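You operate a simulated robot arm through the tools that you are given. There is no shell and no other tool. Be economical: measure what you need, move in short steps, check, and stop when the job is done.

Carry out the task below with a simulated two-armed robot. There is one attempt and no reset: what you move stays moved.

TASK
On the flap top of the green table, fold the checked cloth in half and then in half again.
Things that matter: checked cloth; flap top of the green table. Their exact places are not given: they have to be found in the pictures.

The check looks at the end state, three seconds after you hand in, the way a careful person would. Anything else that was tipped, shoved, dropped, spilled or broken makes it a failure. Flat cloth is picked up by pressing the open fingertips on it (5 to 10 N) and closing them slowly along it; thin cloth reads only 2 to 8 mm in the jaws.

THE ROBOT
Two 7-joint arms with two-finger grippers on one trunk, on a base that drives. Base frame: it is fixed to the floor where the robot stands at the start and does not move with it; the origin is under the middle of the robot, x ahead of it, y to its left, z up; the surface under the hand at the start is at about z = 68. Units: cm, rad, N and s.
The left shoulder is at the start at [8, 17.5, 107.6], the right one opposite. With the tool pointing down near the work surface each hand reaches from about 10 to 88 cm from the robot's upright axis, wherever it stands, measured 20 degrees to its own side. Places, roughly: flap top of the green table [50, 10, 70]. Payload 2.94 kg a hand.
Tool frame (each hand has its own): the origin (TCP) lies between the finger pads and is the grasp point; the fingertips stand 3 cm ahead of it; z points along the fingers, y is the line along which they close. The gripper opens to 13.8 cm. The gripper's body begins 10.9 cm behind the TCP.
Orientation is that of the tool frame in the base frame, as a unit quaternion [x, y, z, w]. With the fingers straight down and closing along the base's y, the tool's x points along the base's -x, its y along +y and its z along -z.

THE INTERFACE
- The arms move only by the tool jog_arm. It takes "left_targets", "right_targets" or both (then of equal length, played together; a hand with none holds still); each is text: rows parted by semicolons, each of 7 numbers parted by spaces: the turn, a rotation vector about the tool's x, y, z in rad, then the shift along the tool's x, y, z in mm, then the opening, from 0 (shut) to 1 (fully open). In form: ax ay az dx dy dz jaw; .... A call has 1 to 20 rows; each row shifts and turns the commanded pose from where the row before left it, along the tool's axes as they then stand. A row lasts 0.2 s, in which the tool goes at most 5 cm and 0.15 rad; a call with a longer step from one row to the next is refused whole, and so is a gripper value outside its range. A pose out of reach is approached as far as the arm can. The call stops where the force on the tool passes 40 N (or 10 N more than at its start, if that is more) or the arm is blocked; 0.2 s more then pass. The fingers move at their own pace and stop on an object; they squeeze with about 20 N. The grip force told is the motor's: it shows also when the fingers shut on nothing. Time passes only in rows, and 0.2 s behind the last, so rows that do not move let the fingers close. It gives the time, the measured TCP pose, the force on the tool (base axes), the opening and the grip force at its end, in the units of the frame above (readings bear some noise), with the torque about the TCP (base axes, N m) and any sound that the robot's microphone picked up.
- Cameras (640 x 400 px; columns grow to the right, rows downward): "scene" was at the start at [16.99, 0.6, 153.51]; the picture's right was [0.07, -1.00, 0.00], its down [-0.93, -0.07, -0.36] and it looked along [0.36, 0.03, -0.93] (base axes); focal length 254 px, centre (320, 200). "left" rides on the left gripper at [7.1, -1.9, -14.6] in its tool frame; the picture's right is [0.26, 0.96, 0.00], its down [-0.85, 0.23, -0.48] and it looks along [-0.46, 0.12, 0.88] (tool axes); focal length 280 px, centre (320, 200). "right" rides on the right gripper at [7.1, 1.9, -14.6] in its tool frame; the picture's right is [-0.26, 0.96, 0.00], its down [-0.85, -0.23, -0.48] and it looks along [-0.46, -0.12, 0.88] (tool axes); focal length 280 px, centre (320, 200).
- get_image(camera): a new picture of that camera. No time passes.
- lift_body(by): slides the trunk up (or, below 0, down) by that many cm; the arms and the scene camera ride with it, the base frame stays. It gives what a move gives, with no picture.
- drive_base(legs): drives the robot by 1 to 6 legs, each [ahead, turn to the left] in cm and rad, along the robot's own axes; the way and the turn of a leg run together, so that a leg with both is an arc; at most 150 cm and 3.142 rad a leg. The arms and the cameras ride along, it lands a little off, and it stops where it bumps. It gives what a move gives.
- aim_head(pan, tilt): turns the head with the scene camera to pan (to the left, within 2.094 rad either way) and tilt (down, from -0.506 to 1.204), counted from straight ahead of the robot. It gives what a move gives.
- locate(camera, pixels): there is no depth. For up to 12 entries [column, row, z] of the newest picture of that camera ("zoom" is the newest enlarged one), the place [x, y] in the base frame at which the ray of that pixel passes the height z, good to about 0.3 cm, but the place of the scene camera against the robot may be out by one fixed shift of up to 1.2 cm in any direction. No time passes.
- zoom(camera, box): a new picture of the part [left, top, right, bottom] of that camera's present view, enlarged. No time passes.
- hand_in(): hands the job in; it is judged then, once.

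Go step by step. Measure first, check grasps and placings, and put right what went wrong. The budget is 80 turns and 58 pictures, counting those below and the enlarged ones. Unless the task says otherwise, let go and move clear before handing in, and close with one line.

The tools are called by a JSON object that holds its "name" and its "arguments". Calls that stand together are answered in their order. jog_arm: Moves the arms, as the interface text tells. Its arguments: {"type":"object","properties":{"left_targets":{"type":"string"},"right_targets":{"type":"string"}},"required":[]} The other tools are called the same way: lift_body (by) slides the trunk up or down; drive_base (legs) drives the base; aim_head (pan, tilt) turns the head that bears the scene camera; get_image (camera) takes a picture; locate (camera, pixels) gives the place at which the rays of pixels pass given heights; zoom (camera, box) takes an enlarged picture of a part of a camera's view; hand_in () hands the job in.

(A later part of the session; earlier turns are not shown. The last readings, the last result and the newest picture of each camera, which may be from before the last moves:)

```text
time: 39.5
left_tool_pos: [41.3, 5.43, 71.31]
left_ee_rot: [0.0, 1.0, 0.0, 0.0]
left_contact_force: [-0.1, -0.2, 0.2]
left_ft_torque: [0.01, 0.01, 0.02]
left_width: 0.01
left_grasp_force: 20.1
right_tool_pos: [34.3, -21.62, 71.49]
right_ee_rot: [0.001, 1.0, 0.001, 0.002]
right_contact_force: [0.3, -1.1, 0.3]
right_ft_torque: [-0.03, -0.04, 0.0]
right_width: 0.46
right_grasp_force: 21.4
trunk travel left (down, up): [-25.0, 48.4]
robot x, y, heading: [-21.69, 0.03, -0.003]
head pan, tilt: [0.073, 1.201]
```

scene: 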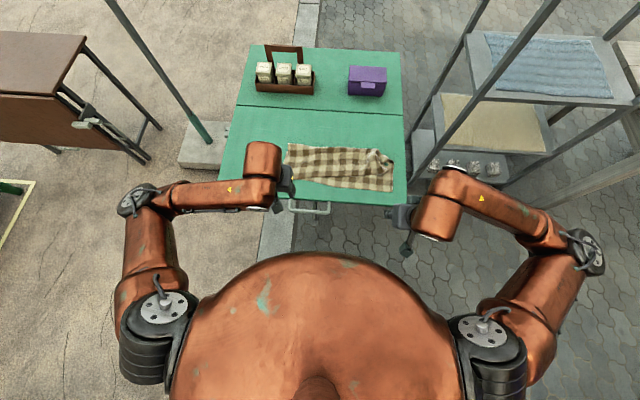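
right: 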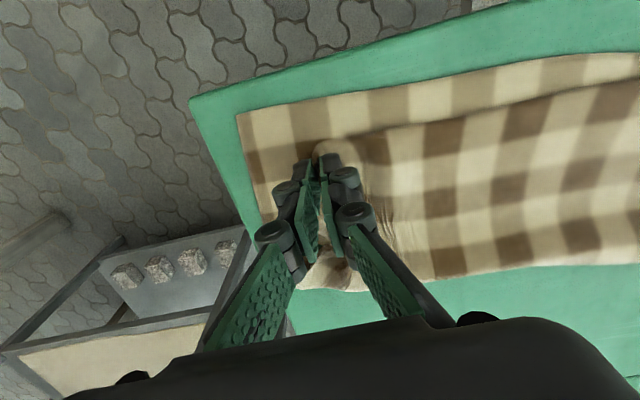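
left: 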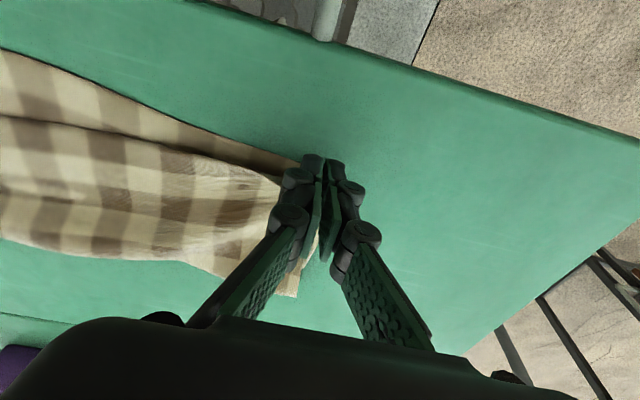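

Now press a bit more with the left, and take the right corner up and over in an arc to x≈31.3.

{"name": "jog_arm", "arguments": {"left_targets": "0 0 0 0 0 1.5 0;0 0 0 0 0 1.2 0;0 0 0 0 0 0 0;0 0 0 0 0 0 0;0 0 0 0 0 0 0;0 0 0 0 0 0 0;0 0 0 0 0 0 0;0 0 0 0 0 0 0;0 0 0 0 0 0 0;0 0 0 0 0 0 0;0 0 0 0 0 0 0;0 0 0 0 0 0 0;0 0 0 0 0 0 0;0 0 0 0 0 0 0;0 0 0 0 0 0 0;0 0 0 0 0 0 0", "right_targets": "0 0 0 0 0 0 0;0 0 0 0 0 0 0;0 0 0 -2 0 -14 0;0 0 0 -2 0 -14 0;0 0 0 -2 0 -14 0;0 0 0 -2 0 -14 0;0 0 0 -2 0 -14 0;0 0 0 0 0 0 0;0 0 0 5.7 -1.4 9 0;0 0 0 5.7 -1.4 9 0;0 0 0 5.7 -1.4 9 0;0 0 0 5.7 -1.4 9 0;0 0 0 5.7 -1.4 9 0;0 0 0 5.7 -1.4 11 0;0 0 0 5.7 -1.4 12 0;0 0 0 0 0 0 0"}}

{"name": "zoom", "arguments": {"camera": "scene", "box": [240, 120, 424, 235]}}

{"name": "get_image", "arguments": {"camera": "right"}}

```text
time: 43.0
left_tool_pos: [41.22, 5.42, 70.86]
left_ee_rot: [-0.001, 1.0, 0.0, 0.0]
left_contact_force: [0.2, -0.6, -0.4]
left_ft_torque: [-0.03, -0.03, -0.01]
left_width: 0.01
left_grasp_force: 19.8
right_tool_pos: [31.46, -22.54, 71.76]
right_ee_rot: [0.001, 1.0, -0.001, 0.003]
right_contact_force: [0.3, 0.4, -0.2]
right_ft_torque: [-0.04, 0.03, -0.04]
right_width: 0.3
right_grasp_force: 18.2
trunk travel left (down, up): [-25.0, 48.4]
robot x, y, heading: [-21.24, -0.23, 0.005]
head pan, tilt: [0.073, 1.201]
```

```text
3.48 times, centred on (332, 178) of scene
```

zoom: 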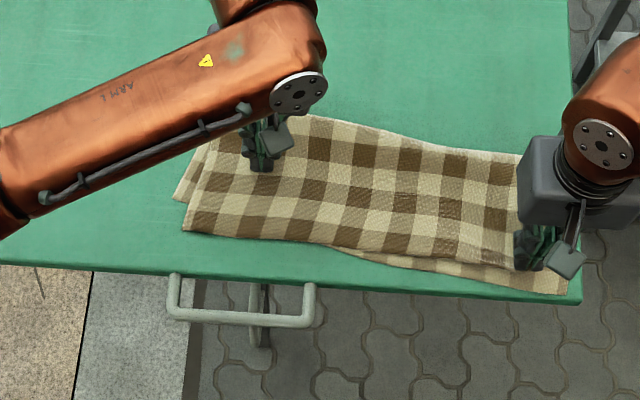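

```text
27 pictures are left
```

right: 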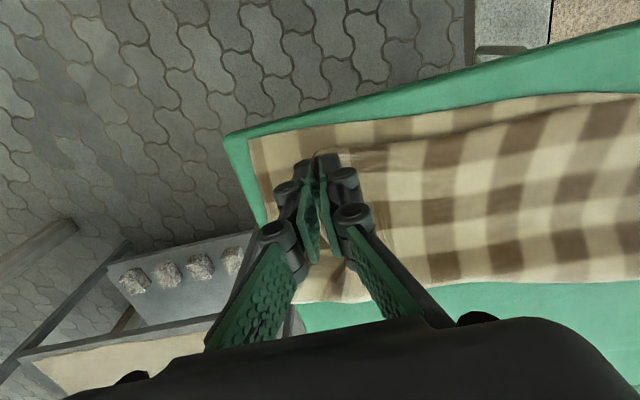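

The edges nearly coincide now. I'll release the right hand, and lift both clear.

{"name": "jog_arm", "arguments": {"left_targets": "0 0 0 0 0 0 0;0 0 0 0 0 0 0;0 0 0 0 0 0 0;0 0 0 0 0 -20 0;0 0 0 0 0 -40 0;0 0 0 0 0 -40 0;0 0 0 0 40 0 0;0 0 0 0 50 0 0;0 0 0 10 50 0 0.3;0 0 0 20 40 0 0.3", "right_targets": "0 0 0 0 0 0 0.1;0 0 0 0 0 0 0.2;0 0 0 0 0 0 0.25;0 0 0 0 0 -10 0.25;0 0 0 0 0 -40 0.25;0 0 0 0 0 -40 0.3;0 0 0 0 -40 -20 0.3;0 0 0 0 -30 0 0.3;0 0 0 0 0 0 0.3;0 0 0 0 0 0 0.3"}}

{"name": "zoom", "arguments": {"camera": "scene", "box": [240, 120, 424, 235]}}

```text
refused: row 9 steps farther than a row can; nothing moved
```

```text
3.48 times, centred on (332, 178) of scene
```

zoom: 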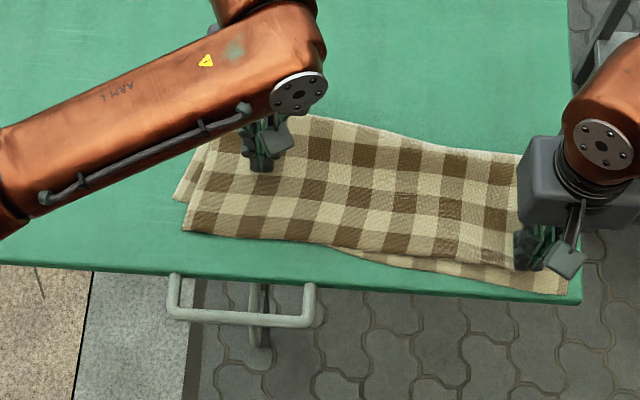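

One row was too long and nothing moved; I'll resend with shorter steps.

{"name": "jog_arm", "arguments": {"left_targets": "0 0 0 0 0 0 0;0 0 0 0 0 0 0;0 0 0 0 0 0 0;0 0 0 0 0 -20 0;0 0 0 0 0 -40 0;0 0 0 0 0 -40 0;0 0 0 0 40 0 0;0 0 0 0 40 0 0;0 0 0 10 40 0 0.3;0 0 0 20 40 0 0.3", "right_targets": "0 0 0 0 0 0 0.1;0 0 0 0 0 0 0.2;0 0 0 0 0 0 0.25;0 0 0 0 0 -10 0.25;0 0 0 0 0 -40 0.25;0 0 0 0 0 -40 0.3;0 0 0 0 -40 -20 0.3;0 0 0 0 -30 0 0.3;0 0 0 0 0 0 0.3;0 0 0 0 0 0 0.3"}}

{"name": "zoom", "arguments": {"camera": "scene", "box": [240, 120, 424, 235]}}

```text
time: 45.1
left_tool_pos: [38.11, 21.41, 81.04]
left_ee_rot: [0.0, 1.0, 0.0, 0.001]
left_contact_force: [-0.7, 0.3, 0.0]
left_ft_torque: [0.0, 0.01, 0.01]
left_width: 4.16
left_grasp_force: 0.1
right_tool_pos: [31.22, -29.37, 82.86]
right_ee_rot: [0.0, 1.0, 0.0, 0.002]
right_contact_force: [-0.2, -0.3, -0.1]
right_ft_torque: [-0.02, -0.03, 0.0]
right_width: 4.16
right_grasp_force: 0.1
trunk travel left (down, up): [-25.0, 48.4]
robot x, y, heading: [-21.42, 0.15, -0.004]
head pan, tilt: [0.073, 1.201]
```

```text
3.48 times, centred on (332, 178) of scene
```

zoom: 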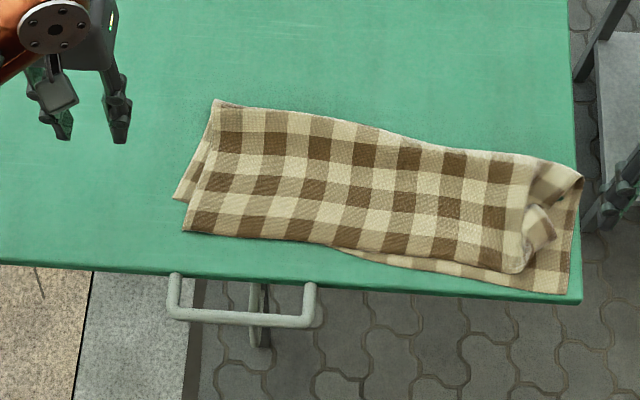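

The top layer's right end is tucked inward around zoom (545,225). I'll look closely with the right hand camera.

{"name": "jog_arm", "arguments": {"right_targets": "0 0 0 -45 10 0 0.3;0 0 0 -45 20 0 0.3;0 0 0 -45 20 0 0.3;0 0 0 -20 20 0 0.3"}}

{"name": "zoom", "arguments": {"camera": "right", "box": [160, 0, 480, 200]}}

```text
time: 46.1
left_tool_pos: [38.24, 21.41, 80.82]
left_ee_rot: [0.0, 1.0, -0.001, 0.0]
left_contact_force: [-0.6, -0.1, 0.3]
left_ft_torque: [-0.04, -0.03, 0.02]
left_width: 4.14
left_grasp_force: 0.0
right_tool_pos: [46.74, -22.32, 83.16]
right_ee_rot: [0.0, 1.0, 0.0, 0.002]
right_contact_force: [0.8, -0.2, -0.1]
right_ft_torque: [-0.02, 0.0, -0.02]
right_width: 4.14
right_grasp_force: 0.1
trunk travel left (down, up): [-25.0, 48.4]
robot x, y, heading: [-21.43, -0.08, 0.001]
head pan, tilt: [0.073, 1.201]
```

```text
2.00 times, centred on (320, 100) of right
```

zoom: 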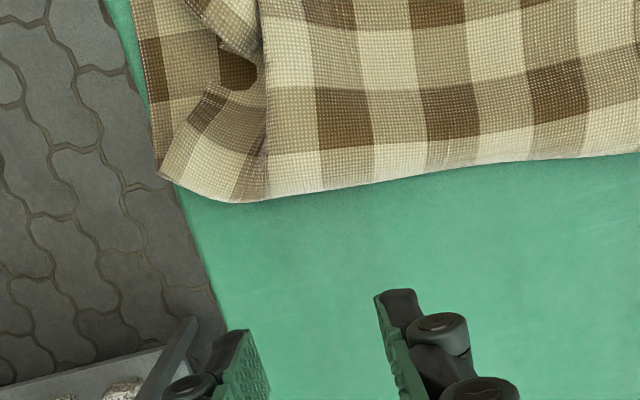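

I need slightly more of the near side; shift back 6 cm and re-zoom.

{"name": "jog_arm", "arguments": {"right_targets": "0 0 0 30 0 0 0.3;0 0 0 30 0 0 0.3"}}

{"name": "zoom", "arguments": {"camera": "right", "box": [160, 0, 480, 200]}}

```text
time: 46.8
left_tool_pos: [38.08, 21.36, 80.9]
left_ee_rot: [0.0, 1.0, 0.0, 0.0]
left_contact_force: [-0.3, -0.7, 0.5]
left_ft_torque: [0.04, -0.02, -0.01]
left_width: 4.15
left_grasp_force: 0.1
right_tool_pos: [40.7, -22.71, 82.97]
right_ee_rot: [0.001, 1.0, 0.0, 0.002]
right_contact_force: [0.1, 0.4, -0.1]
right_ft_torque: [0.0, 0.03, 0.02]
right_width: 4.15
right_grasp_force: 0.1
trunk travel left (down, up): [-25.0, 48.4]
robot x, y, heading: [-21.21, -0.05, 0.0]
head pan, tilt: [0.073, 1.201]
```

```text
2.00 times, centred on (320, 100) of right
```

zoom: 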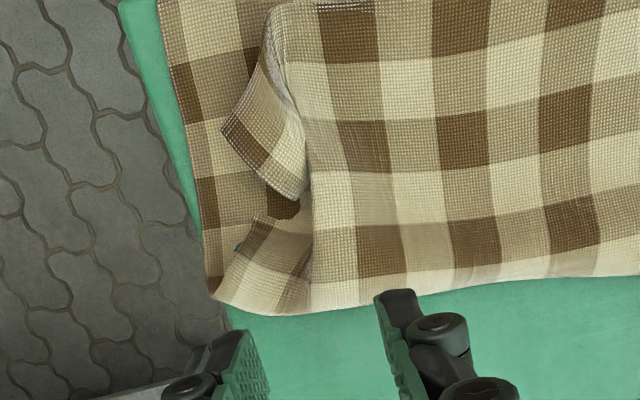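

The free top corner sticks out at zoom (222,130) with a ruck behind it. Locate it.

{"name": "locate", "arguments": {"camera": "zoom", "pixels": [[222, 130, 69], [258, 65, 69], [300, 200, 69], [260, 120, 69], [270, 10, 69], [158, 0, 68], [212, 295, 68], [195, 180, 68]]}}

```text
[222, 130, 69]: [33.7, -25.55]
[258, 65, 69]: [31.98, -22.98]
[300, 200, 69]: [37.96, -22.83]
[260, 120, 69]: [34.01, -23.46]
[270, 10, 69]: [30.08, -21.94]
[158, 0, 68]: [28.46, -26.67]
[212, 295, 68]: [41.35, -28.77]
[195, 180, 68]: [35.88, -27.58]
```

I'll turn the right gripper 90° (closing along x) above the cloth to pinch that tongue.

{"name": "jog_arm", "arguments": {"right_targets": "0 0 0.143 0 0 0 0.35;0 0 0.143 0 0 0 0.35;0 0 0.143 0 0 0 0.35;0 0 0.143 0 0 0 0.35;0 0 0.143 0 0 0 0.35;0 0 0.143 0 0 0 0.35;0 0 0.143 0 0 0 0.35;0 0 0.143 0 0 0 0.35;0 0 0.143 0 0 0 0.35;0 0 0.143 0 0 0 0.35;0 0 0.141 0 0 0 0.35;0 0 0 0 0 0 0.35"}}

```text
time: 49.4
left_tool_pos: [38.18, 21.41, 80.87]
left_ee_rot: [-0.001, 1.0, -0.001, 0.0]
left_contact_force: [0.6, -0.1, -0.2]
left_ft_torque: [0.03, -0.03, -0.03]
left_width: 4.12
left_grasp_force: 0.0
right_tool_pos: [40.82, -22.62, 82.95]
right_ee_rot: [0.708, 0.706, 0.001, 0.001]
right_contact_force: [-0.5, -0.4, -0.5]
right_ft_torque: [-0.01, -0.01, -0.02]
right_width: 4.81
right_grasp_force: 0.0
trunk travel left (down, up): [-25.0, 48.4]
robot x, y, heading: [-21.44, 0.26, 0.004]
head pan, tilt: [0.073, 1.201]
```

Turned well: tool x = base +y, tool y = base +x. Move over (34.3, −24.4) and descend to just above.

{"name": "jog_arm", "arguments": {"right_targets": "0 0 0 -9 -33 0 0.35;0 0 0 -9 -32 0 0.35;0 0 0 0 0 40 0.35;0 0 0 0 0 40 0.35;0 0 0 0 0 20 0.35;0 0 0 0 0 10 0.35;0 0 0 0 0 0 0.35"}}

{"name": "zoom", "arguments": {"camera": "right", "box": [160, 40, 480, 240]}}

```text
time: 51.0
left_tool_pos: [38.17, 21.42, 80.88]
left_ee_rot: [0.0, 1.0, 0.001, 0.0]
left_contact_force: [0.1, 0.1, -0.1]
left_ft_torque: [0.02, 0.0, 0.03]
left_width: 4.16
left_grasp_force: 0.1
right_tool_pos: [34.3, -24.45, 71.68]
right_ee_rot: [0.707, 0.707, 0.001, 0.001]
right_contact_force: [-0.4, -0.1, -0.5]
right_ft_torque: [0.02, -0.03, 0.01]
right_width: 4.81
right_grasp_force: 0.0
trunk travel left (down, up): [-25.0, 48.4]
robot x, y, heading: [-21.43, 0.2, 0.004]
head pan, tilt: [0.073, 1.201]
```

```text
2.00 times, centred on (320, 140) of right
```

zoom: 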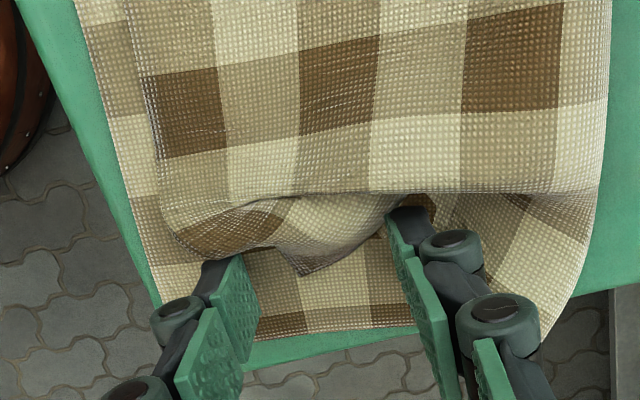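

The tongue with its corner (305,275) is between the fingers. Lower 2 mm and close slowly.

{"name": "jog_arm", "arguments": {"right_targets": "0 0 0 0 0 2 0.35;0 0 0 0 0 0.5 0.32;0 0 0 0 0 0 0.28;0 0 0 0 0 0 0.24;0 0 0 0 0 0 0.21;0 0 0 0 0 0 0.18;0 0 0 0 0 0 0.15;0 0 0 0 0 0 0.12;0 0 0 0 0 0 0.09;0 0 0 0 0 0 0.06;0 0 0 0 0 0 0.03;0 0 0 0 0 0 0;0 0 0 0 0 0 0;0 0 0 0 0 0 0"}}

{"name": "zoom", "arguments": {"camera": "right", "box": [160, 40, 480, 240]}}

```text
time: 54.0
left_tool_pos: [38.15, 21.46, 80.87]
left_ee_rot: [0.0, 1.0, 0.0, -0.001]
left_contact_force: [-0.4, 0.1, -0.5]
left_ft_torque: [-0.01, 0.05, 0.02]
left_width: 4.14
left_grasp_force: 0.1
right_tool_pos: [34.39, -24.37, 71.55]
right_ee_rot: [0.707, 0.707, 0.001, 0.001]
right_contact_force: [-0.3, 0.8, 0.1]
right_ft_torque: [-0.01, 0.01, 0.03]
right_width: 0.35
right_grasp_force: 20.1
trunk travel left (down, up): [-25.0, 48.4]
robot x, y, heading: [-21.36, 0.45, -0.003]
head pan, tilt: [0.073, 1.201]
```

```text
2.00 times, centred on (320, 140) of right
```

zoom: 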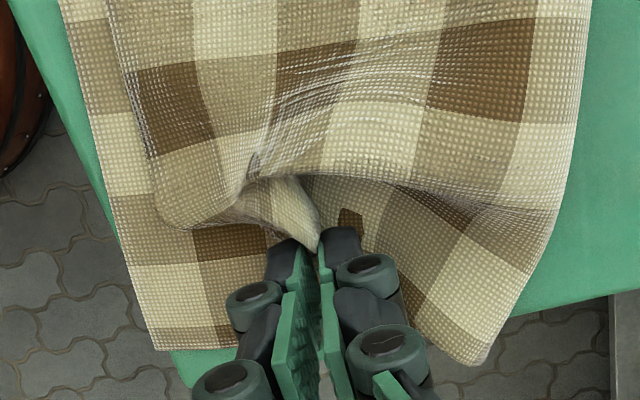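

Tongue grasped (3.5 mm). Lift 3 cm, pull out to (30.3, −26.3), lower.

{"name": "jog_arm", "arguments": {"right_targets": "0 0 0 0 0 -10 0;0 0 0 0 -3 -10 0;0 0 0 -3 -6 -10 0;0 0 0 -4 -7 0 0;0 0 0 -4 -8 0 0;0 0 0 -4 -8 5 0;0 0 0 -4 -8 10 0;0 0 0 0 0 8 0;0 0 0 0 0 4 0;0 0 0 0 0 0 0"}}

{"name": "zoom", "arguments": {"camera": "right", "box": [160, 0, 560, 250]}}

{"name": "zoom", "arguments": {"camera": "scene", "box": [240, 120, 424, 235]}}

```text
time: 56.1
left_tool_pos: [38.17, 21.49, 80.85]
left_ee_rot: [0.0, 1.0, 0.0, 0.0]
left_contact_force: [-0.5, -0.2, 0.3]
left_ft_torque: [-0.02, -0.04, 0.02]
left_width: 4.13
left_grasp_force: 0.0
right_tool_pos: [30.12, -26.19, 71.53]
right_ee_rot: [0.707, 0.707, 0.002, 0.001]
right_contact_force: [-1.3, -0.6, 1.3]
right_ft_torque: [-0.01, -0.01, 0.03]
right_width: 0.3
right_grasp_force: 20.2
trunk travel left (down, up): [-25.0, 48.4]
robot x, y, heading: [-21.42, -0.21, 0.0]
head pan, tilt: [0.073, 1.201]
```

```text
1.60 times, centred on (360, 125) of right
```

zoom: 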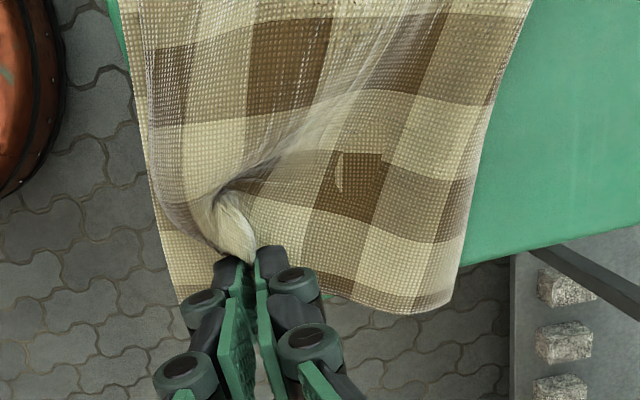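

```text
3.48 times, centred on (332, 178) of scene
```

zoom: 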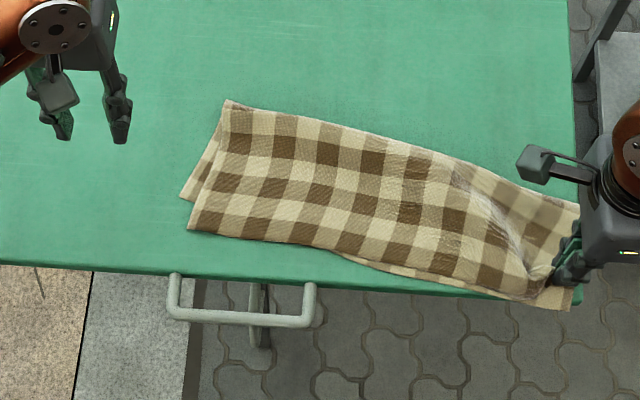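

The top right end is now spread out well. I'll release slowly and rise to inspect.

{"name": "jog_arm", "arguments": {"right_targets": "0 0 0 0 0 0 0.08;0 0 0 0 0 0 0.16;0 0 0 0 0 0 0.22;0 0 0 0 0 -10 0.22;0 0 0 0 0 -30 0.25;0 0 0 0 0 -40 0.3;0 0 0 -30 0 -20 0.3;0 0 0 -40 0 0 0.3;0 0 0 0 0 0 0.3"}}

{"name": "zoom", "arguments": {"camera": "scene", "box": [240, 120, 424, 235]}}

{"name": "get_image", "arguments": {"camera": "right"}}

```text
time: 58.1
left_tool_pos: [38.24, 21.43, 80.91]
left_ee_rot: [-0.001, 1.0, 0.001, 0.0]
left_contact_force: [0.6, 0.4, -0.4]
left_ft_torque: [-0.03, 0.02, -0.02]
left_width: 4.13
left_grasp_force: 0.0
right_tool_pos: [30.5, -33.09, 81.97]
right_ee_rot: [0.707, 0.708, 0.002, 0.001]
right_contact_force: [-0.3, 0.1, 0.5]
right_ft_torque: [0.0, 0.0, -0.01]
right_width: 4.15
right_grasp_force: 0.0
trunk travel left (down, up): [-25.0, 48.4]
robot x, y, heading: [-21.19, -0.35, -0.003]
head pan, tilt: [0.073, 1.201]
```

```text
3.48 times, centred on (332, 178) of scene
```

zoom: 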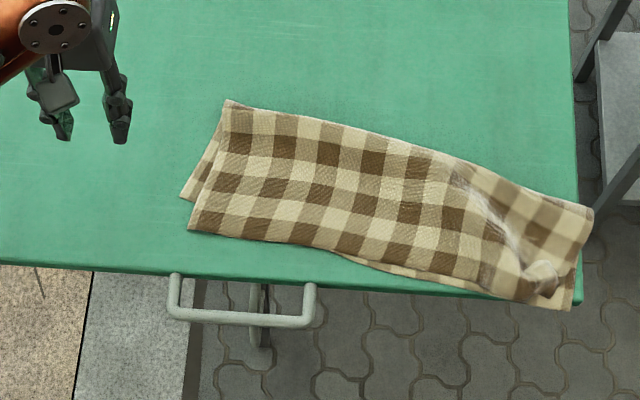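

```text
17 pictures are left
```

right: 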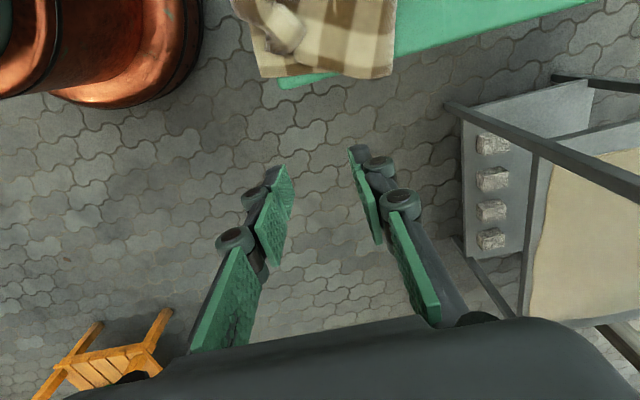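

The first fold is good (top now covers the bottom). For the second fold I'll pinch the middle of the right end through both layers, closing along x, at about (37, −25).

{"name": "jog_arm", "arguments": {"right_targets": "0 0 0 27 22 0 0.45;0 0 0 27 22 0 0.45;0 0 0 27 21 0 0.45;0 0 0 0 0 40 0.45;0 0 0 0 0 40 0.45;0 0 0 0 0 15 0.45;0 0 0 0 0 6 0.45;0 0 0 0 0 3 0.45;0 0 0 0 0 2 0.45;0 0 0 0 0 1 0.45;0 0 0 0 0 0 0.45"}}

```text
time: 60.5
left_tool_pos: [38.21, 21.4, 80.9]
left_ee_rot: [0.0, 1.0, 0.0, -0.001]
left_contact_force: [-0.2, 0.2, -0.3]
left_ft_torque: [0.02, 0.04, -0.02]
left_width: 4.14
left_grasp_force: 0.2
right_tool_pos: [36.75, -25.03, 71.31]
right_ee_rot: [0.707, 0.708, 0.001, 0.002]
right_contact_force: [0.7, 0.1, 1.0]
right_ft_torque: [-0.01, 0.04, 0.03]
right_width: 6.2
right_grasp_force: 0.0
trunk travel left (down, up): [-25.0, 48.4]
robot x, y, heading: [-21.34, -0.09, -0.004]
head pan, tilt: [0.073, 1.201]
```

Near contact. Press a few mm more and check the force.

{"name": "jog_arm", "arguments": {"right_targets": "0 0 0 0 0 1.5 0.45;0 0 0 0 0 1.5 0.45;0 0 0 0 0 0 0.45"}}

```text
time: 61.4
left_tool_pos: [38.12, 21.52, 80.91]
left_ee_rot: [0.001, 1.0, 0.0, 0.001]
left_contact_force: [0.5, 0.8, -0.1]
left_ft_torque: [0.01, -0.02, 0.02]
left_width: 4.13
left_grasp_force: 0.2
right_tool_pos: [36.81, -25.1, 70.96]
right_ee_rot: [0.707, 0.707, 0.002, 0.001]
right_contact_force: [0.5, -0.3, 3.1]
right_ft_torque: [-0.07, 0.14, 0.06]
right_width: 6.28
right_grasp_force: 0.9
trunk travel left (down, up): [-25.0, 48.4]
robot x, y, heading: [-20.99, -0.14, 0.003]
head pan, tilt: [0.073, 1.201]
```

3 N only; press ~1.5 mm more, then close slowly while keeping pressure.

{"name": "jog_arm", "arguments": {"right_targets": "0 0 0 0 0 1 0.45;0 0 0 0 0 0.7 0.42;0 0 0 0 0 0 0.39;0 0 0 0 0 0.2 0.36;0 0 0 0 0 0 0.33;0 0 0 0 0 0.2 0.3;0 0 0 0 0 0 0.27;0 0 0 0 0 0.2 0.24;0 0 0 0 0 0 0.21;0 0 0 0 0 0.2 0.18;0 0 0 0 0 0.2 0.15"}}

```text
time: 63.8
left_tool_pos: [37.97, 21.5, 80.96]
left_ee_rot: [0.001, 1.0, 0.0, 0.001]
left_contact_force: [0.6, -0.3, 0.1]
left_ft_torque: [-0.01, -0.01, -0.03]
left_width: 4.17
left_grasp_force: 0.0
right_tool_pos: [36.78, -25.01, 70.74]
right_ee_rot: [0.707, 0.707, 0.003, 0.002]
right_contact_force: [-3.5, 0.6, 27.0]
right_ft_torque: [-0.21, 0.5, -0.04]
right_width: 2.13
right_grasp_force: 0.1
trunk travel left (down, up): [-25.0, 48.4]
robot x, y, heading: [-21.57, -0.11, 0.001]
head pan, tilt: [0.073, 1.201]
```

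27 N is rather high; I'll ease 0.5 mm and finish closing.

{"name": "jog_arm", "arguments": {"right_targets": "0 0 0 0 0 -0.4 0.13;0 0 0 0 0 0 0.11;0 0 0 0 0 0 0.09;0 0 0 0 0 0 0.07;0 0 0 0 0 0 0.05;0 0 0 0 0 0 0.02;0 0 0 0 0 0 0;0 0 0 0 0 0 0;0 0 0 0 0 0 0"}}

{"name": "get_image", "arguments": {"camera": "right"}}

```text
time: 65.8
left_tool_pos: [38.11, 21.5, 80.91]
left_ee_rot: [-0.001, 1.0, 0.0, 0.0]
left_contact_force: [0.6, 0.1, -0.2]
left_ft_torque: [0.03, -0.02, 0.0]
left_width: 4.13
left_grasp_force: 0.1
right_tool_pos: [36.9, -25.21, 70.62]
right_ee_rot: [0.707, 0.707, 0.002, 0.001]
right_contact_force: [-1.9, 0.4, 15.2]
right_ft_torque: [-0.12, 0.48, -0.03]
right_width: 0.45
right_grasp_force: 24.6
trunk travel left (down, up): [-25.0, 48.4]
robot x, y, heading: [-21.35, 0.1, -0.0]
head pan, tilt: [0.073, 1.201]
```

```text
16 pictures are left
```

right: 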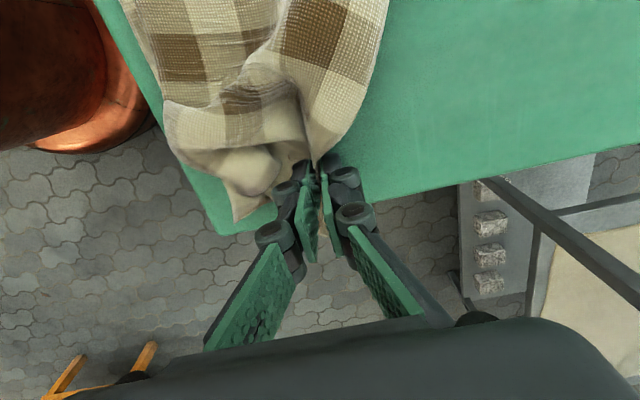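

4.5 mm in the jaws. Lift 5 cm, moving slightly inward, to see whether both layers come along.

{"name": "jog_arm", "arguments": {"right_targets": "0 0 0 0 0 -8 0;0 0 0 3 0 -10 0;0 0 0 5 0 -10 0;0 0 0 5 0 -10 0;0 0 0 5 0 -10 0;0 0 0 5 0 -10 0;0 0 0 0 0 0 0"}}

{"name": "get_image", "arguments": {"camera": "right"}}

{"name": "zoom", "arguments": {"camera": "scene", "box": [240, 120, 424, 235]}}

```text
time: 67.3
left_tool_pos: [38.07, 21.37, 80.89]
left_ee_rot: [0.0, 1.0, 0.001, 0.0]
left_contact_force: [0.0, -0.5, 0.7]
left_ft_torque: [-0.03, 0.02, 0.05]
left_width: 4.14
left_grasp_force: 0.1
right_tool_pos: [36.83, -22.82, 76.49]
right_ee_rot: [0.707, 0.707, 0.001, 0.002]
right_contact_force: [-0.2, -0.5, -0.4]
right_ft_torque: [-0.01, 0.04, 0.0]
right_width: 0.39
right_grasp_force: 17.1
trunk travel left (down, up): [-25.0, 48.4]
robot x, y, heading: [-21.52, -0.04, 0.006]
head pan, tilt: [0.073, 1.201]
```

```text
15 pictures are left
```

right: 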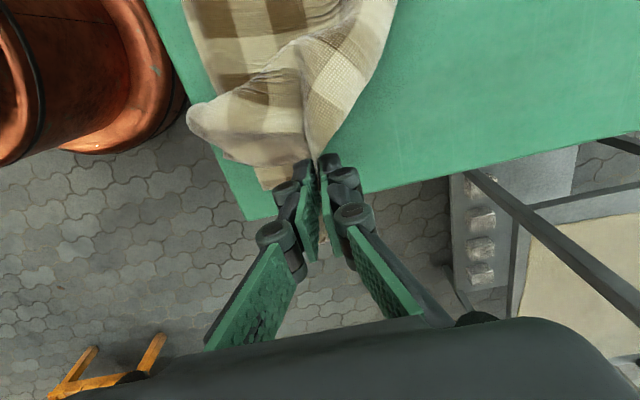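

```text
3.48 times, centred on (332, 178) of scene
```

zoom: 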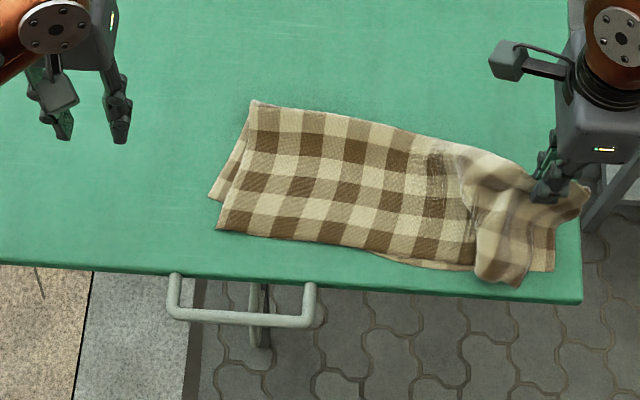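

The pinch carries the fold corner and top layer. Measure the left end for the target of the fold.

{"name": "locate", "arguments": {"camera": "zoom", "pixels": [[252, 100, 68.5], [210, 197, 68], [217, 230, 68.5], [228, 165, 68.5], [553, 270, 68], [585, 195, 72], [510, 285, 70], [440, 145, 68.5]]}}

```text
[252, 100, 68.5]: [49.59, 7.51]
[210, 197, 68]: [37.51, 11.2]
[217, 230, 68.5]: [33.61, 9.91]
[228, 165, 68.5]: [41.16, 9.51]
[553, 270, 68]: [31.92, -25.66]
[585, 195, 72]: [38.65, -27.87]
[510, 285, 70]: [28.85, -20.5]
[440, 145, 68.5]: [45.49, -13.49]
```

Target for the pinch is about (40, 6.5). I'll clear the left hand to the left and swing the right end over in an arc.

{"name": "jog_arm", "arguments": {"left_targets": "0 0 0 0 40 -10 0.3;0 0 0 0 40 -10 0.3;0 0 0 0 40 -10 0.3;0 0 0 0 40 -10 0.3;0 0 0 0 0 0 0.3;0 0 0 0 0 0 0.3;0 0 0 0 0 0 0.3;0 0 0 0 0 0 0.3;0 0 0 0 0 0 0.3;0 0 0 0 0 0 0.3;0 0 0 0 0 0 0.3;0 0 0 0 0 0 0.3;0 0 0 0 0 0 0.3;0 0 0 0 0 0 0.3;0 0 0 0 0 0 0.3", "right_targets": "0 0 0 24 2.5 -27 0;0 0 0 24 2.5 -27 0;0 0 0 25 2.5 -12 0;0 0 0 25 2.5 -10 0;0 0 0 25 2.5 -5 0;0 0 0 25 2.5 0 0;0 0 0 25 2.5 0 0;0 0 0 25 2.5 0 0;0 0 0 25 2.5 12 0;0 0 0 25 2.5 20 0;0 0 0 20 2.5 25 0;0 0 0 15 2.5 25 0;0 0 0 10 2.5 20 0;0 0 0 0 0 10 0;0 0 0 0 0 0 0"}}

{"name": "zoom", "arguments": {"camera": "scene", "box": [240, 120, 424, 235]}}

```text
time: 70.5
left_tool_pos: [38.03, 37.22, 85.1]
left_ee_rot: [0.001, 1.0, 0.0, 0.0]
left_contact_force: [0.4, 0.0, 0.2]
left_ft_torque: [0.0, 0.02, 0.02]
left_width: 4.11
left_grasp_force: 0.2
right_tool_pos: [39.94, 6.62, 73.19]
right_ee_rot: [0.707, 0.707, 0.001, 0.001]
right_contact_force: [3.1, -1.3, -0.5]
right_ft_torque: [-0.06, -0.04, 0.01]
right_width: 0.29
right_grasp_force: 16.2
trunk travel left (down, up): [-25.0, 48.4]
robot x, y, heading: [-21.57, -0.02, 0.001]
head pan, tilt: [0.073, 1.201]
```

```text
3.48 times, centred on (332, 178) of scene
```

zoom: 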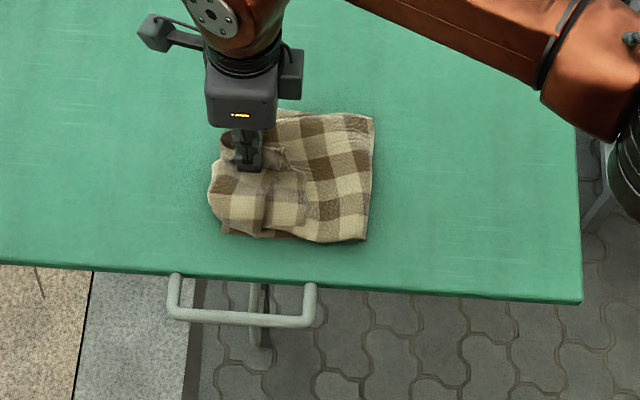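

Excellent: the right end came over as one and the cloth is now a quarter. Lower 1 cm, release gently, rise clear to the right.

{"name": "jog_arm", "arguments": {"right_targets": "0 0 0 0 0 8 0;0 0 0 0 0 0 0.05;0 0 0 0 0 0 0.1;0 0 0 0 0 0 0.15;0 0 0 0 0 0 0.2;0 0 0 0 0 -10 0.2;0 0 0 0 0 -30 0.2;0 0 0 0 0 -40 0.2;0 0 0 0 0 -40 0.2;0 0 0 -40 0 0 0.3;0 0 0 -45 0 0 0.3;0 0 0 -45 0 0 0.3;0 0 0 -45 0 0 0.3;0 0 0 -45 0 0 0.3"}}

{"name": "zoom", "arguments": {"camera": "scene", "box": [272, 140, 368, 200]}}

```text
time: 73.5
left_tool_pos: [38.05, 37.06, 85.07]
left_ee_rot: [0.0, 1.0, 0.0, 0.001]
left_contact_force: [0.7, 0.1, 0.6]
left_ft_torque: [0.06, 0.04, 0.0]
left_width: 4.16
left_grasp_force: 0.2
right_tool_pos: [40.22, -15.51, 84.32]
right_ee_rot: [0.707, 0.707, 0.002, 0.001]
right_contact_force: [-0.2, -0.6, -0.4]
right_ft_torque: [0.03, -0.01, 0.0]
right_width: 4.13
right_grasp_force: 0.0
trunk travel left (down, up): [-25.0, 48.4]
robot x, y, heading: [-21.22, 0.19, 0.004]
head pan, tilt: [0.073, 1.201]
```

```text
6.67 times, centred on (320, 170) of scene
```

zoom: 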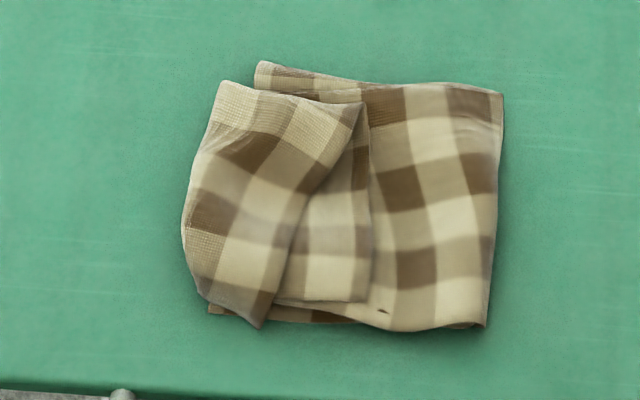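

The second fold lies well, but the end curled back on top as a flap (edges at zoom x≈365 and the diagonal to (265,325)). Measure it.

{"name": "locate", "arguments": {"camera": "zoom", "pixels": [[502, 95, 68.5], [487, 325, 68.5], [210, 310, 68], [257, 65, 68], [365, 105, 69], [370, 298, 69], [265, 325, 69], [183, 240, 69], [222, 83, 69], [358, 105, 69.5], [330, 270, 69]]}}

{"name": "get_image", "arguments": {"camera": "right"}}

```text
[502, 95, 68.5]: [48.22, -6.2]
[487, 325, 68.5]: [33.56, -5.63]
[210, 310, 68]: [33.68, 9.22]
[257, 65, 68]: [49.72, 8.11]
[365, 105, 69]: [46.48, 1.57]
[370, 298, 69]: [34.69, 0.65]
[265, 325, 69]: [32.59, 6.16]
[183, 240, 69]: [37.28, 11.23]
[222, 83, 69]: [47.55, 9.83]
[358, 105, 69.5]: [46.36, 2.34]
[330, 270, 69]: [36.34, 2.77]
```

```text
11 pictures are left
```

right: 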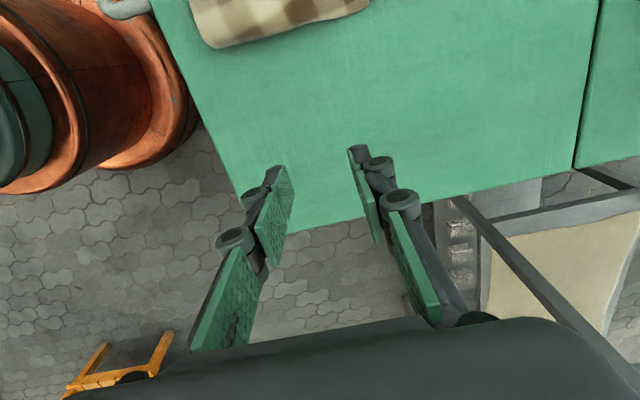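

The fold line landed at y≈−6 instead of −12, and the end (≈9.5 cm) is lying back on top, with free edges at y≈1–4. I'll regrip near that free end at (42.5, 3.8), then lift it, lay more cloth to the right and swing it over again.

{"name": "jog_arm", "arguments": {"right_targets": "0 0 0 39 5 0 0.3;0 0 0 39 5 0 0.3;0 0 0 39 5 0 0.3;0 0 0 39 4 0 0.3;0 0 0 37 4 0 0.3;0 0 0 0 0 40 0.3;0 0 0 0 0 40 0.3;0 0 0 0 0 20 0.3;0 0 0 0 0 10 0.3;0 0 0 0 0 4 0.3;0 0 0 0 0 0 0.3"}}

{"name": "zoom", "arguments": {"camera": "right", "box": [160, 40, 480, 240]}}

```text
time: 76.0
left_tool_pos: [38.16, 37.22, 85.06]
left_ee_rot: [0.0, 1.0, 0.0, 0.0]
left_contact_force: [-0.5, 0.3, -0.8]
left_ft_torque: [0.02, -0.01, -0.04]
left_width: 4.14
left_grasp_force: 0.1
right_tool_pos: [42.41, 3.73, 73.15]
right_ee_rot: [0.708, 0.707, 0.001, 0.001]
right_contact_force: [0.6, 0.3, 0.1]
right_ft_torque: [0.02, 0.03, 0.02]
right_width: 4.12
right_grasp_force: 0.0
trunk travel left (down, up): [-25.0, 48.4]
robot x, y, heading: [-21.78, -0.31, -0.003]
head pan, tilt: [0.073, 1.201]
```

```text
2.00 times, centred on (320, 140) of right
```

zoom: 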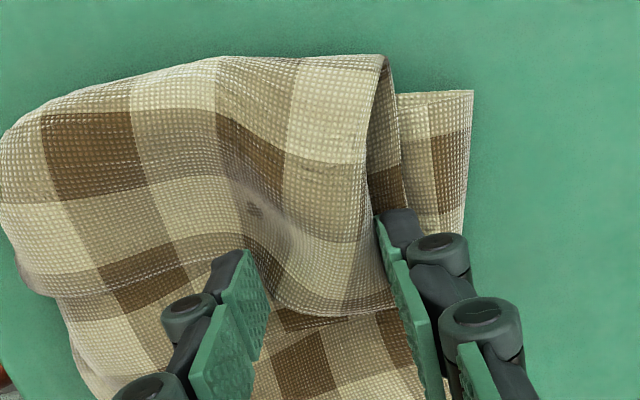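

Both fingers are at flap edge (320,310). Shift 1 cm further onto it, press and close slowly.

{"name": "jog_arm", "arguments": {"right_targets": "0 0 0 10 -10 0 0.3;0 0 0 0 0 8 0.3;0 0 0 0 0 3 0.3;0 0 0 0 0 2 0.3;0 0 0 0 0 0 0.3"}}

```text
time: 77.2
left_tool_pos: [38.12, 37.21, 85.2]
left_ee_rot: [-0.001, 1.0, 0.0, 0.0]
left_contact_force: [0.2, 0.9, 0.2]
left_ft_torque: [-0.01, -0.02, 0.0]
left_width: 4.15
left_grasp_force: 0.0
right_tool_pos: [41.48, 4.67, 71.82]
right_ee_rot: [0.708, 0.707, 0.001, 0.002]
right_contact_force: [-0.4, -0.5, 1.2]
right_ft_torque: [0.02, -0.02, -0.03]
right_width: 4.19
right_grasp_force: 0.3
trunk travel left (down, up): [-25.0, 48.4]
robot x, y, heading: [-21.64, 0.01, 0.0]
head pan, tilt: [0.073, 1.201]
```

{"name": "jog_arm", "arguments": {"right_targets": "0 0 0 0 0 2 0.3;0 0 0 0 0 1 0.3;0 0 0 0 0 0 0.3"}}

```text
time: 78.0
left_tool_pos: [38.09, 37.25, 85.07]
left_ee_rot: [0.0, 1.0, 0.0, 0.0]
left_contact_force: [0.0, -0.4, 0.0]
left_ft_torque: [-0.01, 0.01, -0.07]
left_width: 4.14
left_grasp_force: 0.1
right_tool_pos: [41.31, 4.7, 71.6]
right_ee_rot: [0.707, 0.707, 0.001, 0.002]
right_contact_force: [1.3, 0.5, 4.4]
right_ft_torque: [0.01, -0.03, -0.06]
right_width: 4.12
right_grasp_force: 0.0
trunk travel left (down, up): [-25.0, 48.4]
robot x, y, heading: [-21.48, 0.07, 0.002]
head pan, tilt: [0.073, 1.201]
```

4.4 N of contact on the stack. Close slowly with a touch more pressure.

{"name": "jog_arm", "arguments": {"right_targets": "0 0 0 0 0 0.6 0.27;0 0 0 0 0 0 0.24;0 0 0 0 0 0 0.21;0 0 0 0 0 0 0.18;0 0 0 0 0 0 0.15;0 0 0 0 0 0 0.12;0 0 0 0 0 0 0.09;0 0 0 0 0 0 0.06;0 0 0 0 0 0 0.03;0 0 0 0 0 0 0;0 0 0 0 0 0 0;0 0 0 0 0 0 0"}}

{"name": "zoom", "arguments": {"camera": "right", "box": [160, 40, 480, 240]}}

```text
time: 80.5
left_tool_pos: [38.09, 37.1, 85.14]
left_ee_rot: [0.0, 1.0, 0.0, 0.0]
left_contact_force: [0.3, 0.1, -0.3]
left_ft_torque: [0.02, -0.01, 0.01]
left_width: 4.16
left_grasp_force: 0.1
right_tool_pos: [41.31, 4.69, 71.5]
right_ee_rot: [0.707, 0.707, 0.001, 0.002]
right_contact_force: [0.2, -0.2, 0.7]
right_ft_torque: [0.03, -0.01, 0.0]
right_width: 0.37
right_grasp_force: 19.9
trunk travel left (down, up): [-25.0, 48.4]
robot x, y, heading: [-21.28, 0.11, -0.0]
head pan, tilt: [0.073, 1.201]
```

```text
2.00 times, centred on (320, 140) of right
```

zoom: 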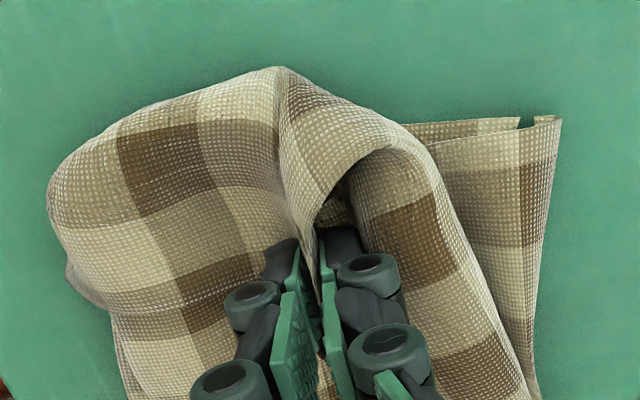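

Gripped at 3.7 mm. Lift and move right to unroll the flap, then check from the scene.

{"name": "jog_arm", "arguments": {"right_targets": "0 0 0 0 0 -15 0;0 0 0 -5 0 -20 0;0 0 0 -15 0 -25 0;0 0 0 -20 0 -20 0;0 0 0 -25 0 -20 0;0 0 0 -25 0 -20 0;0 0 0 -25 0 -15 0;0 0 0 0 0 0 0"}}

{"name": "zoom", "arguments": {"camera": "scene", "box": [240, 120, 424, 235]}}

```text
time: 82.3
left_tool_pos: [38.21, 37.27, 85.07]
left_ee_rot: [0.0, 1.0, 0.0, 0.0]
left_contact_force: [-0.5, 0.0, 0.3]
left_ft_torque: [-0.02, 0.01, 0.0]
left_width: 4.15
left_grasp_force: 0.0
right_tool_pos: [41.53, -6.45, 85.14]
right_ee_rot: [0.707, 0.707, 0.001, 0.002]
right_contact_force: [-0.5, 1.6, -0.7]
right_ft_torque: [-0.01, 0.0, 0.0]
right_width: 0.42
right_grasp_force: 18.0
trunk travel left (down, up): [-25.0, 48.4]
robot x, y, heading: [-20.96, -0.03, -0.003]
head pan, tilt: [0.073, 1.201]
```

```text
3.48 times, centred on (332, 178) of scene
```

zoom: 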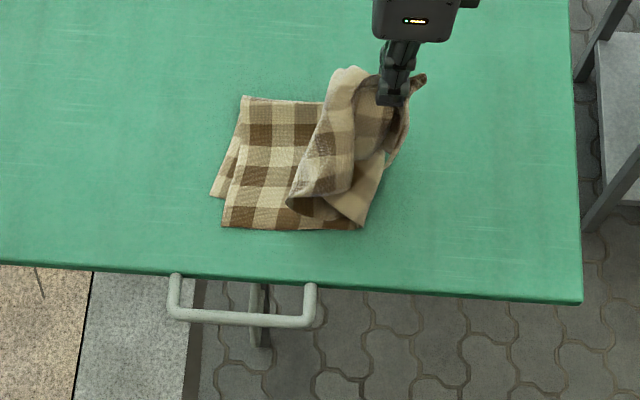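

Both layers of the end hang from the hand and the strip beneath is intact. Lay it further right to y≈−15, then swing it over to y≈7.5.

{"name": "jog_arm", "arguments": {"right_targets": "0 0 0 -22 0 0 0;0 0 0 -22 0 0 0;0 0 0 -22 0 0 0;0 0 0 -20 0 0 0;0 0 0 0 0 0 0;0 0 0 25 0 -10 0;0 0 0 25 0 -5 0;0 0 0 25 0 0 0;0 0 0 25 0 5 0;0 0 0 25 -1 15 0;0 0 0 25 -1 25 0;0 0 0 25 -1 30 0;0 0 0 25 -1 30 0;0 0 0 25 -1 20 0;0 0 0 0 0 10 0;0 0 0 0 0 0 0"}}

{"name": "zoom", "arguments": {"camera": "scene", "box": [240, 120, 424, 235]}}

```text
time: 85.8
left_tool_pos: [38.1, 37.34, 85.02]
left_ee_rot: [0.0, 1.0, 0.0, 0.0]
left_contact_force: [0.0, 0.1, 0.2]
left_ft_torque: [0.0, -0.02, 0.0]
left_width: 4.16
left_grasp_force: 0.2
right_tool_pos: [40.77, 7.35, 73.09]
right_ee_rot: [0.707, 0.707, 0.001, 0.001]
right_contact_force: [-1.2, -0.5, -1.1]
right_ft_torque: [-0.04, -0.06, 0.01]
right_width: 0.61
right_grasp_force: 24.1
trunk travel left (down, up): [-25.0, 48.4]
robot x, y, heading: [-21.42, -0.2, -0.003]
head pan, tilt: [0.073, 1.201]
```

```text
3.48 times, centred on (332, 178) of scene
```

zoom: 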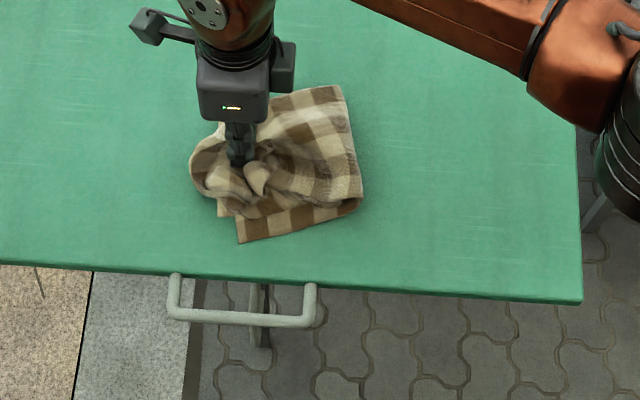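

Measure the present outline before deciding.

{"name": "locate", "arguments": {"camera": "zoom", "pixels": [[342, 85, 68.5], [363, 195, 68.5], [238, 243, 68], [218, 205, 68], [190, 165, 70], [215, 195, 69], [265, 92, 69]]}}

```text
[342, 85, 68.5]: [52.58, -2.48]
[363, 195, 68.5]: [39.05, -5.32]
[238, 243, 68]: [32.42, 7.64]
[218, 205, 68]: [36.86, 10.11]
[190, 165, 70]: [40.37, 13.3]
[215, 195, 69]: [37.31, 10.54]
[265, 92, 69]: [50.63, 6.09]
```

The fold line again rolled too far left (y≈−4): a high arc peels it. I'll unroll the strip flat to the right again, keeping the grip, then refold along a low path.

{"name": "jog_arm", "arguments": {"right_targets": "0 0 0 0 0 -25 0;0 0 0 -15 0 -30 0;0 0 0 -25 0 -25 0;0 0 0 -28 0 -15 0;0 0 0 -28 0 0 0;0 0 0 -28 0 0 0;0 0 0 -28 0 0 0;0 0 0 -28 0 10 0;0 0 0 -28 0 12 0;0 0 0 -28 0 15 0;0 0 0 -28 0 20 0;0 0 0 -28 0 20 0;0 0 0 -28 0 10 0;0 0 0 -20 0 4 0;0 0 0 0 0 0 0"}}

{"name": "zoom", "arguments": {"camera": "scene", "box": [240, 120, 424, 235]}}

```text
time: 89.0
left_tool_pos: [38.07, 37.09, 85.13]
left_ee_rot: [0.001, 1.0, 0.0, 0.0]
left_contact_force: [0.4, 0.7, -0.2]
left_ft_torque: [0.01, -0.03, -0.02]
left_width: 4.13
left_grasp_force: 0.0
right_tool_pos: [40.81, -26.99, 73.36]
right_ee_rot: [0.707, 0.707, 0.0, 0.001]
right_contact_force: [1.3, -0.1, -1.1]
right_ft_torque: [-0.04, 0.0, -0.01]
right_width: 0.59
right_grasp_force: 20.9
trunk travel left (down, up): [-25.0, 48.4]
robot x, y, heading: [-21.35, 0.18, -0.004]
head pan, tilt: [0.073, 1.201]
```

```text
3.48 times, centred on (332, 178) of scene
```

zoom: 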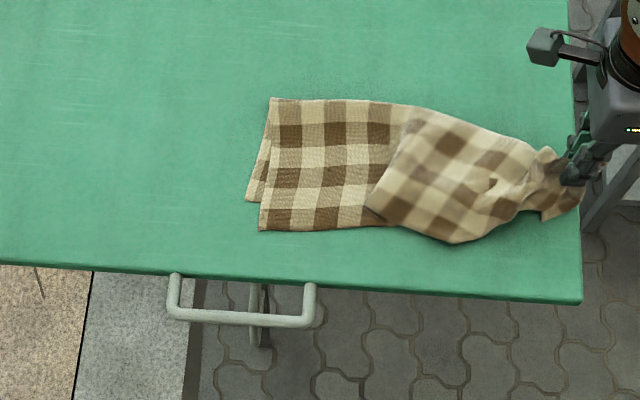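

The strip has a backfold at mid (edge (405,110)–(370,205)). I'll anchor the left end with the left hand and pull the right end on to straighten it.

{"name": "jog_arm", "arguments": {"left_targets": "0 0 0 -3 -48 0 0;0 0 0 -3 -48 0 0;0 0 0 -3 -48 0 0;0 0 0 -3 -48 0 0;0 0 0 -3 -48 0 0;0 0 0 -3 -48 0 0;0 0 0 -3 -48 0 0;0 0 0 0 0 45 0;0 0 0 0 0 45 0;0 0 0 0 0 40 0;0 0 0 0 0 6 0;0 0 0 0 0 3 0;0 0 0 0 0 2 0;0 0 0 0 0 1.5 0;0 0 0 0 0 0 0"}}

```text
time: 92.2
left_tool_pos: [40.38, 3.76, 70.85]
left_ee_rot: [-0.001, 1.0, 0.0, 0.0]
left_contact_force: [0.7, -0.7, 5.2]
left_ft_torque: [0.01, -0.04, 0.01]
left_width: 0.02
left_grasp_force: 19.7
right_tool_pos: [40.72, -26.88, 73.4]
right_ee_rot: [0.708, 0.707, 0.002, 0.001]
right_contact_force: [0.1, 0.2, -1.5]
right_ft_torque: [-0.04, 0.0, -0.03]
right_width: 0.57
right_grasp_force: 23.3
trunk travel left (down, up): [-25.0, 48.4]
robot x, y, heading: [-21.25, 0.08, -0.0]
head pan, tilt: [0.073, 1.201]
```

Anchor presses with 5 N; press a bit more and pull the right end 5 cm further.

{"name": "jog_arm", "arguments": {"left_targets": "0 0 0 0 0 1 0;0 0 0 0 0 0.3 0;0 0 0 0 0 0 0;0 0 0 0 0 0 0;0 0 0 0 0 0 0;0 0 0 0 0 0 0;0 0 0 0 0 0 0;0 0 0 0 0 0 0;0 0 0 0 0 0 0", "right_targets": "0 0 0 0 0 -8 0;0 0 0 0 0 -8 0;0 0 0 -8 0 -4 0;0 0 0 -10 0 0 0;0 0 0 -10 0 0 0;0 0 0 -10 0 0 0;0 0 0 -10 0 5 0;0 0 0 -5 0 10 0;0 0 0 0 0 0 0"}}

{"name": "zoom", "arguments": {"camera": "scene", "box": [240, 120, 424, 235]}}

```text
time: 94.2
left_tool_pos: [40.23, 3.67, 70.69]
left_ee_rot: [0.0, 1.0, 0.001, 0.0]
left_contact_force: [-0.3, -2.7, 6.8]
left_ft_torque: [-0.07, -0.01, -0.03]
left_width: 0.03
left_grasp_force: 20.0
right_tool_pos: [40.98, -32.3, 73.96]
right_ee_rot: [0.707, 0.707, 0.001, 0.0]
right_contact_force: [0.1, 3.6, 0.2]
right_ft_torque: [0.1, 0.0, 0.04]
right_width: 0.44
right_grasp_force: 19.5
trunk travel left (down, up): [-25.0, 48.4]
robot x, y, heading: [-21.46, -0.18, 0.001]
head pan, tilt: [0.073, 1.201]
```

```text
3.48 times, centred on (332, 178) of scene
```

zoom: 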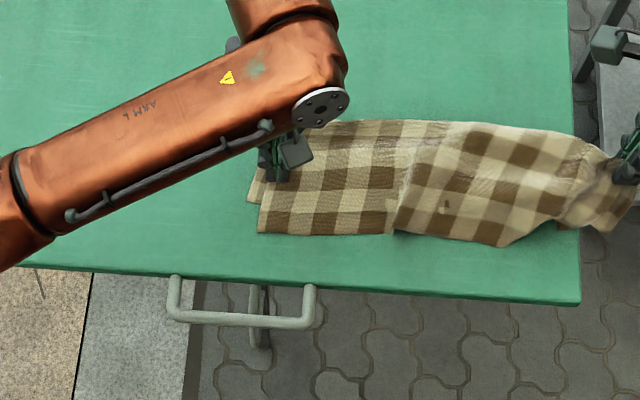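

The strip is now straight and taut. Now fold with a low path (tips ~6 cm up), left hand anchoring until halfway, ending with the pinch at y≈3.

{"name": "jog_arm", "arguments": {"left_targets": "0 0 0 0 0 0 0;0 0 0 0 0 0 0;0 0 0 0 0 0 0;0 0 0 0 0 0 0;0 0 0 0 0 0 0;0 0 0 0 0 0 0;0 0 0 0 0 0 0;0 0 0 0 0 0 0;0 0 0 0 0 -40 0;0 0 0 0 0 -40 0;0 0 0 0 0 -40 0;0 0 0 0 45 0 0;0 0 0 0 45 0 0;0 0 0 0 45 0 0;0 0 0 0 45 0 0;0 0 0 0 45 0 0;0 0 0 0 45 0 0;0 0 0 0 45 0 0;0 0 0 0 0 0 0;0 0 0 0 0 0 0", "right_targets": "0 0 0 25 0 -10 0;0 0 0 25 0 -10 0;0 0 0 25 0 -10 0;0 0 0 22 0 0 0;0 0 0 22 0 0 0;0 0 0 22 0 0 0;0 0 0 21 0 0 0;0 0 0 21 0 0 0;0 0 0 0 0 0 0;0 0 0 0 0 0 0;0 0 0 0 0 0 0;0 0 0 0 0 0 0;0 0 0 24 0 0 0;0 0 0 24 0 0 0;0 0 0 24 0 0 0;0 0 0 24 0 0 0;0 0 0 24 0 10 0;0 0 0 24 0 15 0;0 0 0 24 0 12 0;0 0 0 0 0 0 0"}}

{"name": "zoom", "arguments": {"camera": "scene", "box": [240, 120, 424, 235]}}

```text
time: 98.3
left_tool_pos: [40.55, 35.45, 82.78]
left_ee_rot: [-0.001, 1.0, 0.0, 0.0]
left_contact_force: [0.0, 0.7, -0.2]
left_ft_torque: [-0.01, -0.01, -0.03]
left_width: 0.0
left_grasp_force: 20.7
right_tool_pos: [41.06, 2.94, 73.24]
right_ee_rot: [0.707, 0.707, 0.001, 0.002]
right_contact_force: [0.3, -0.6, 0.1]
right_ft_torque: [0.0, 0.21, 0.01]
right_width: 0.29
right_grasp_force: 15.4
trunk travel left (down, up): [-25.0, 48.4]
robot x, y, heading: [-21.37, 0.06, -0.0]
head pan, tilt: [0.073, 1.201]
```

```text
3.48 times, centred on (332, 178) of scene
```

zoom: 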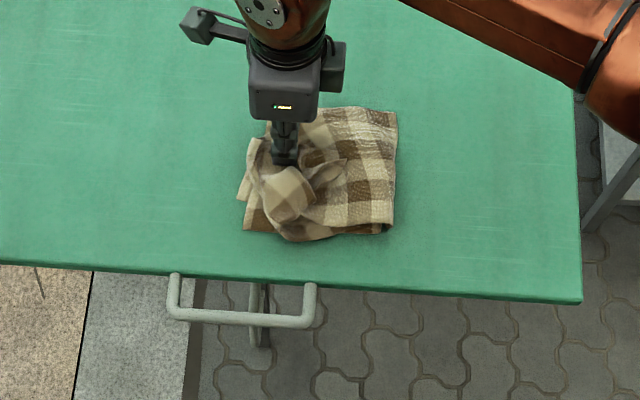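

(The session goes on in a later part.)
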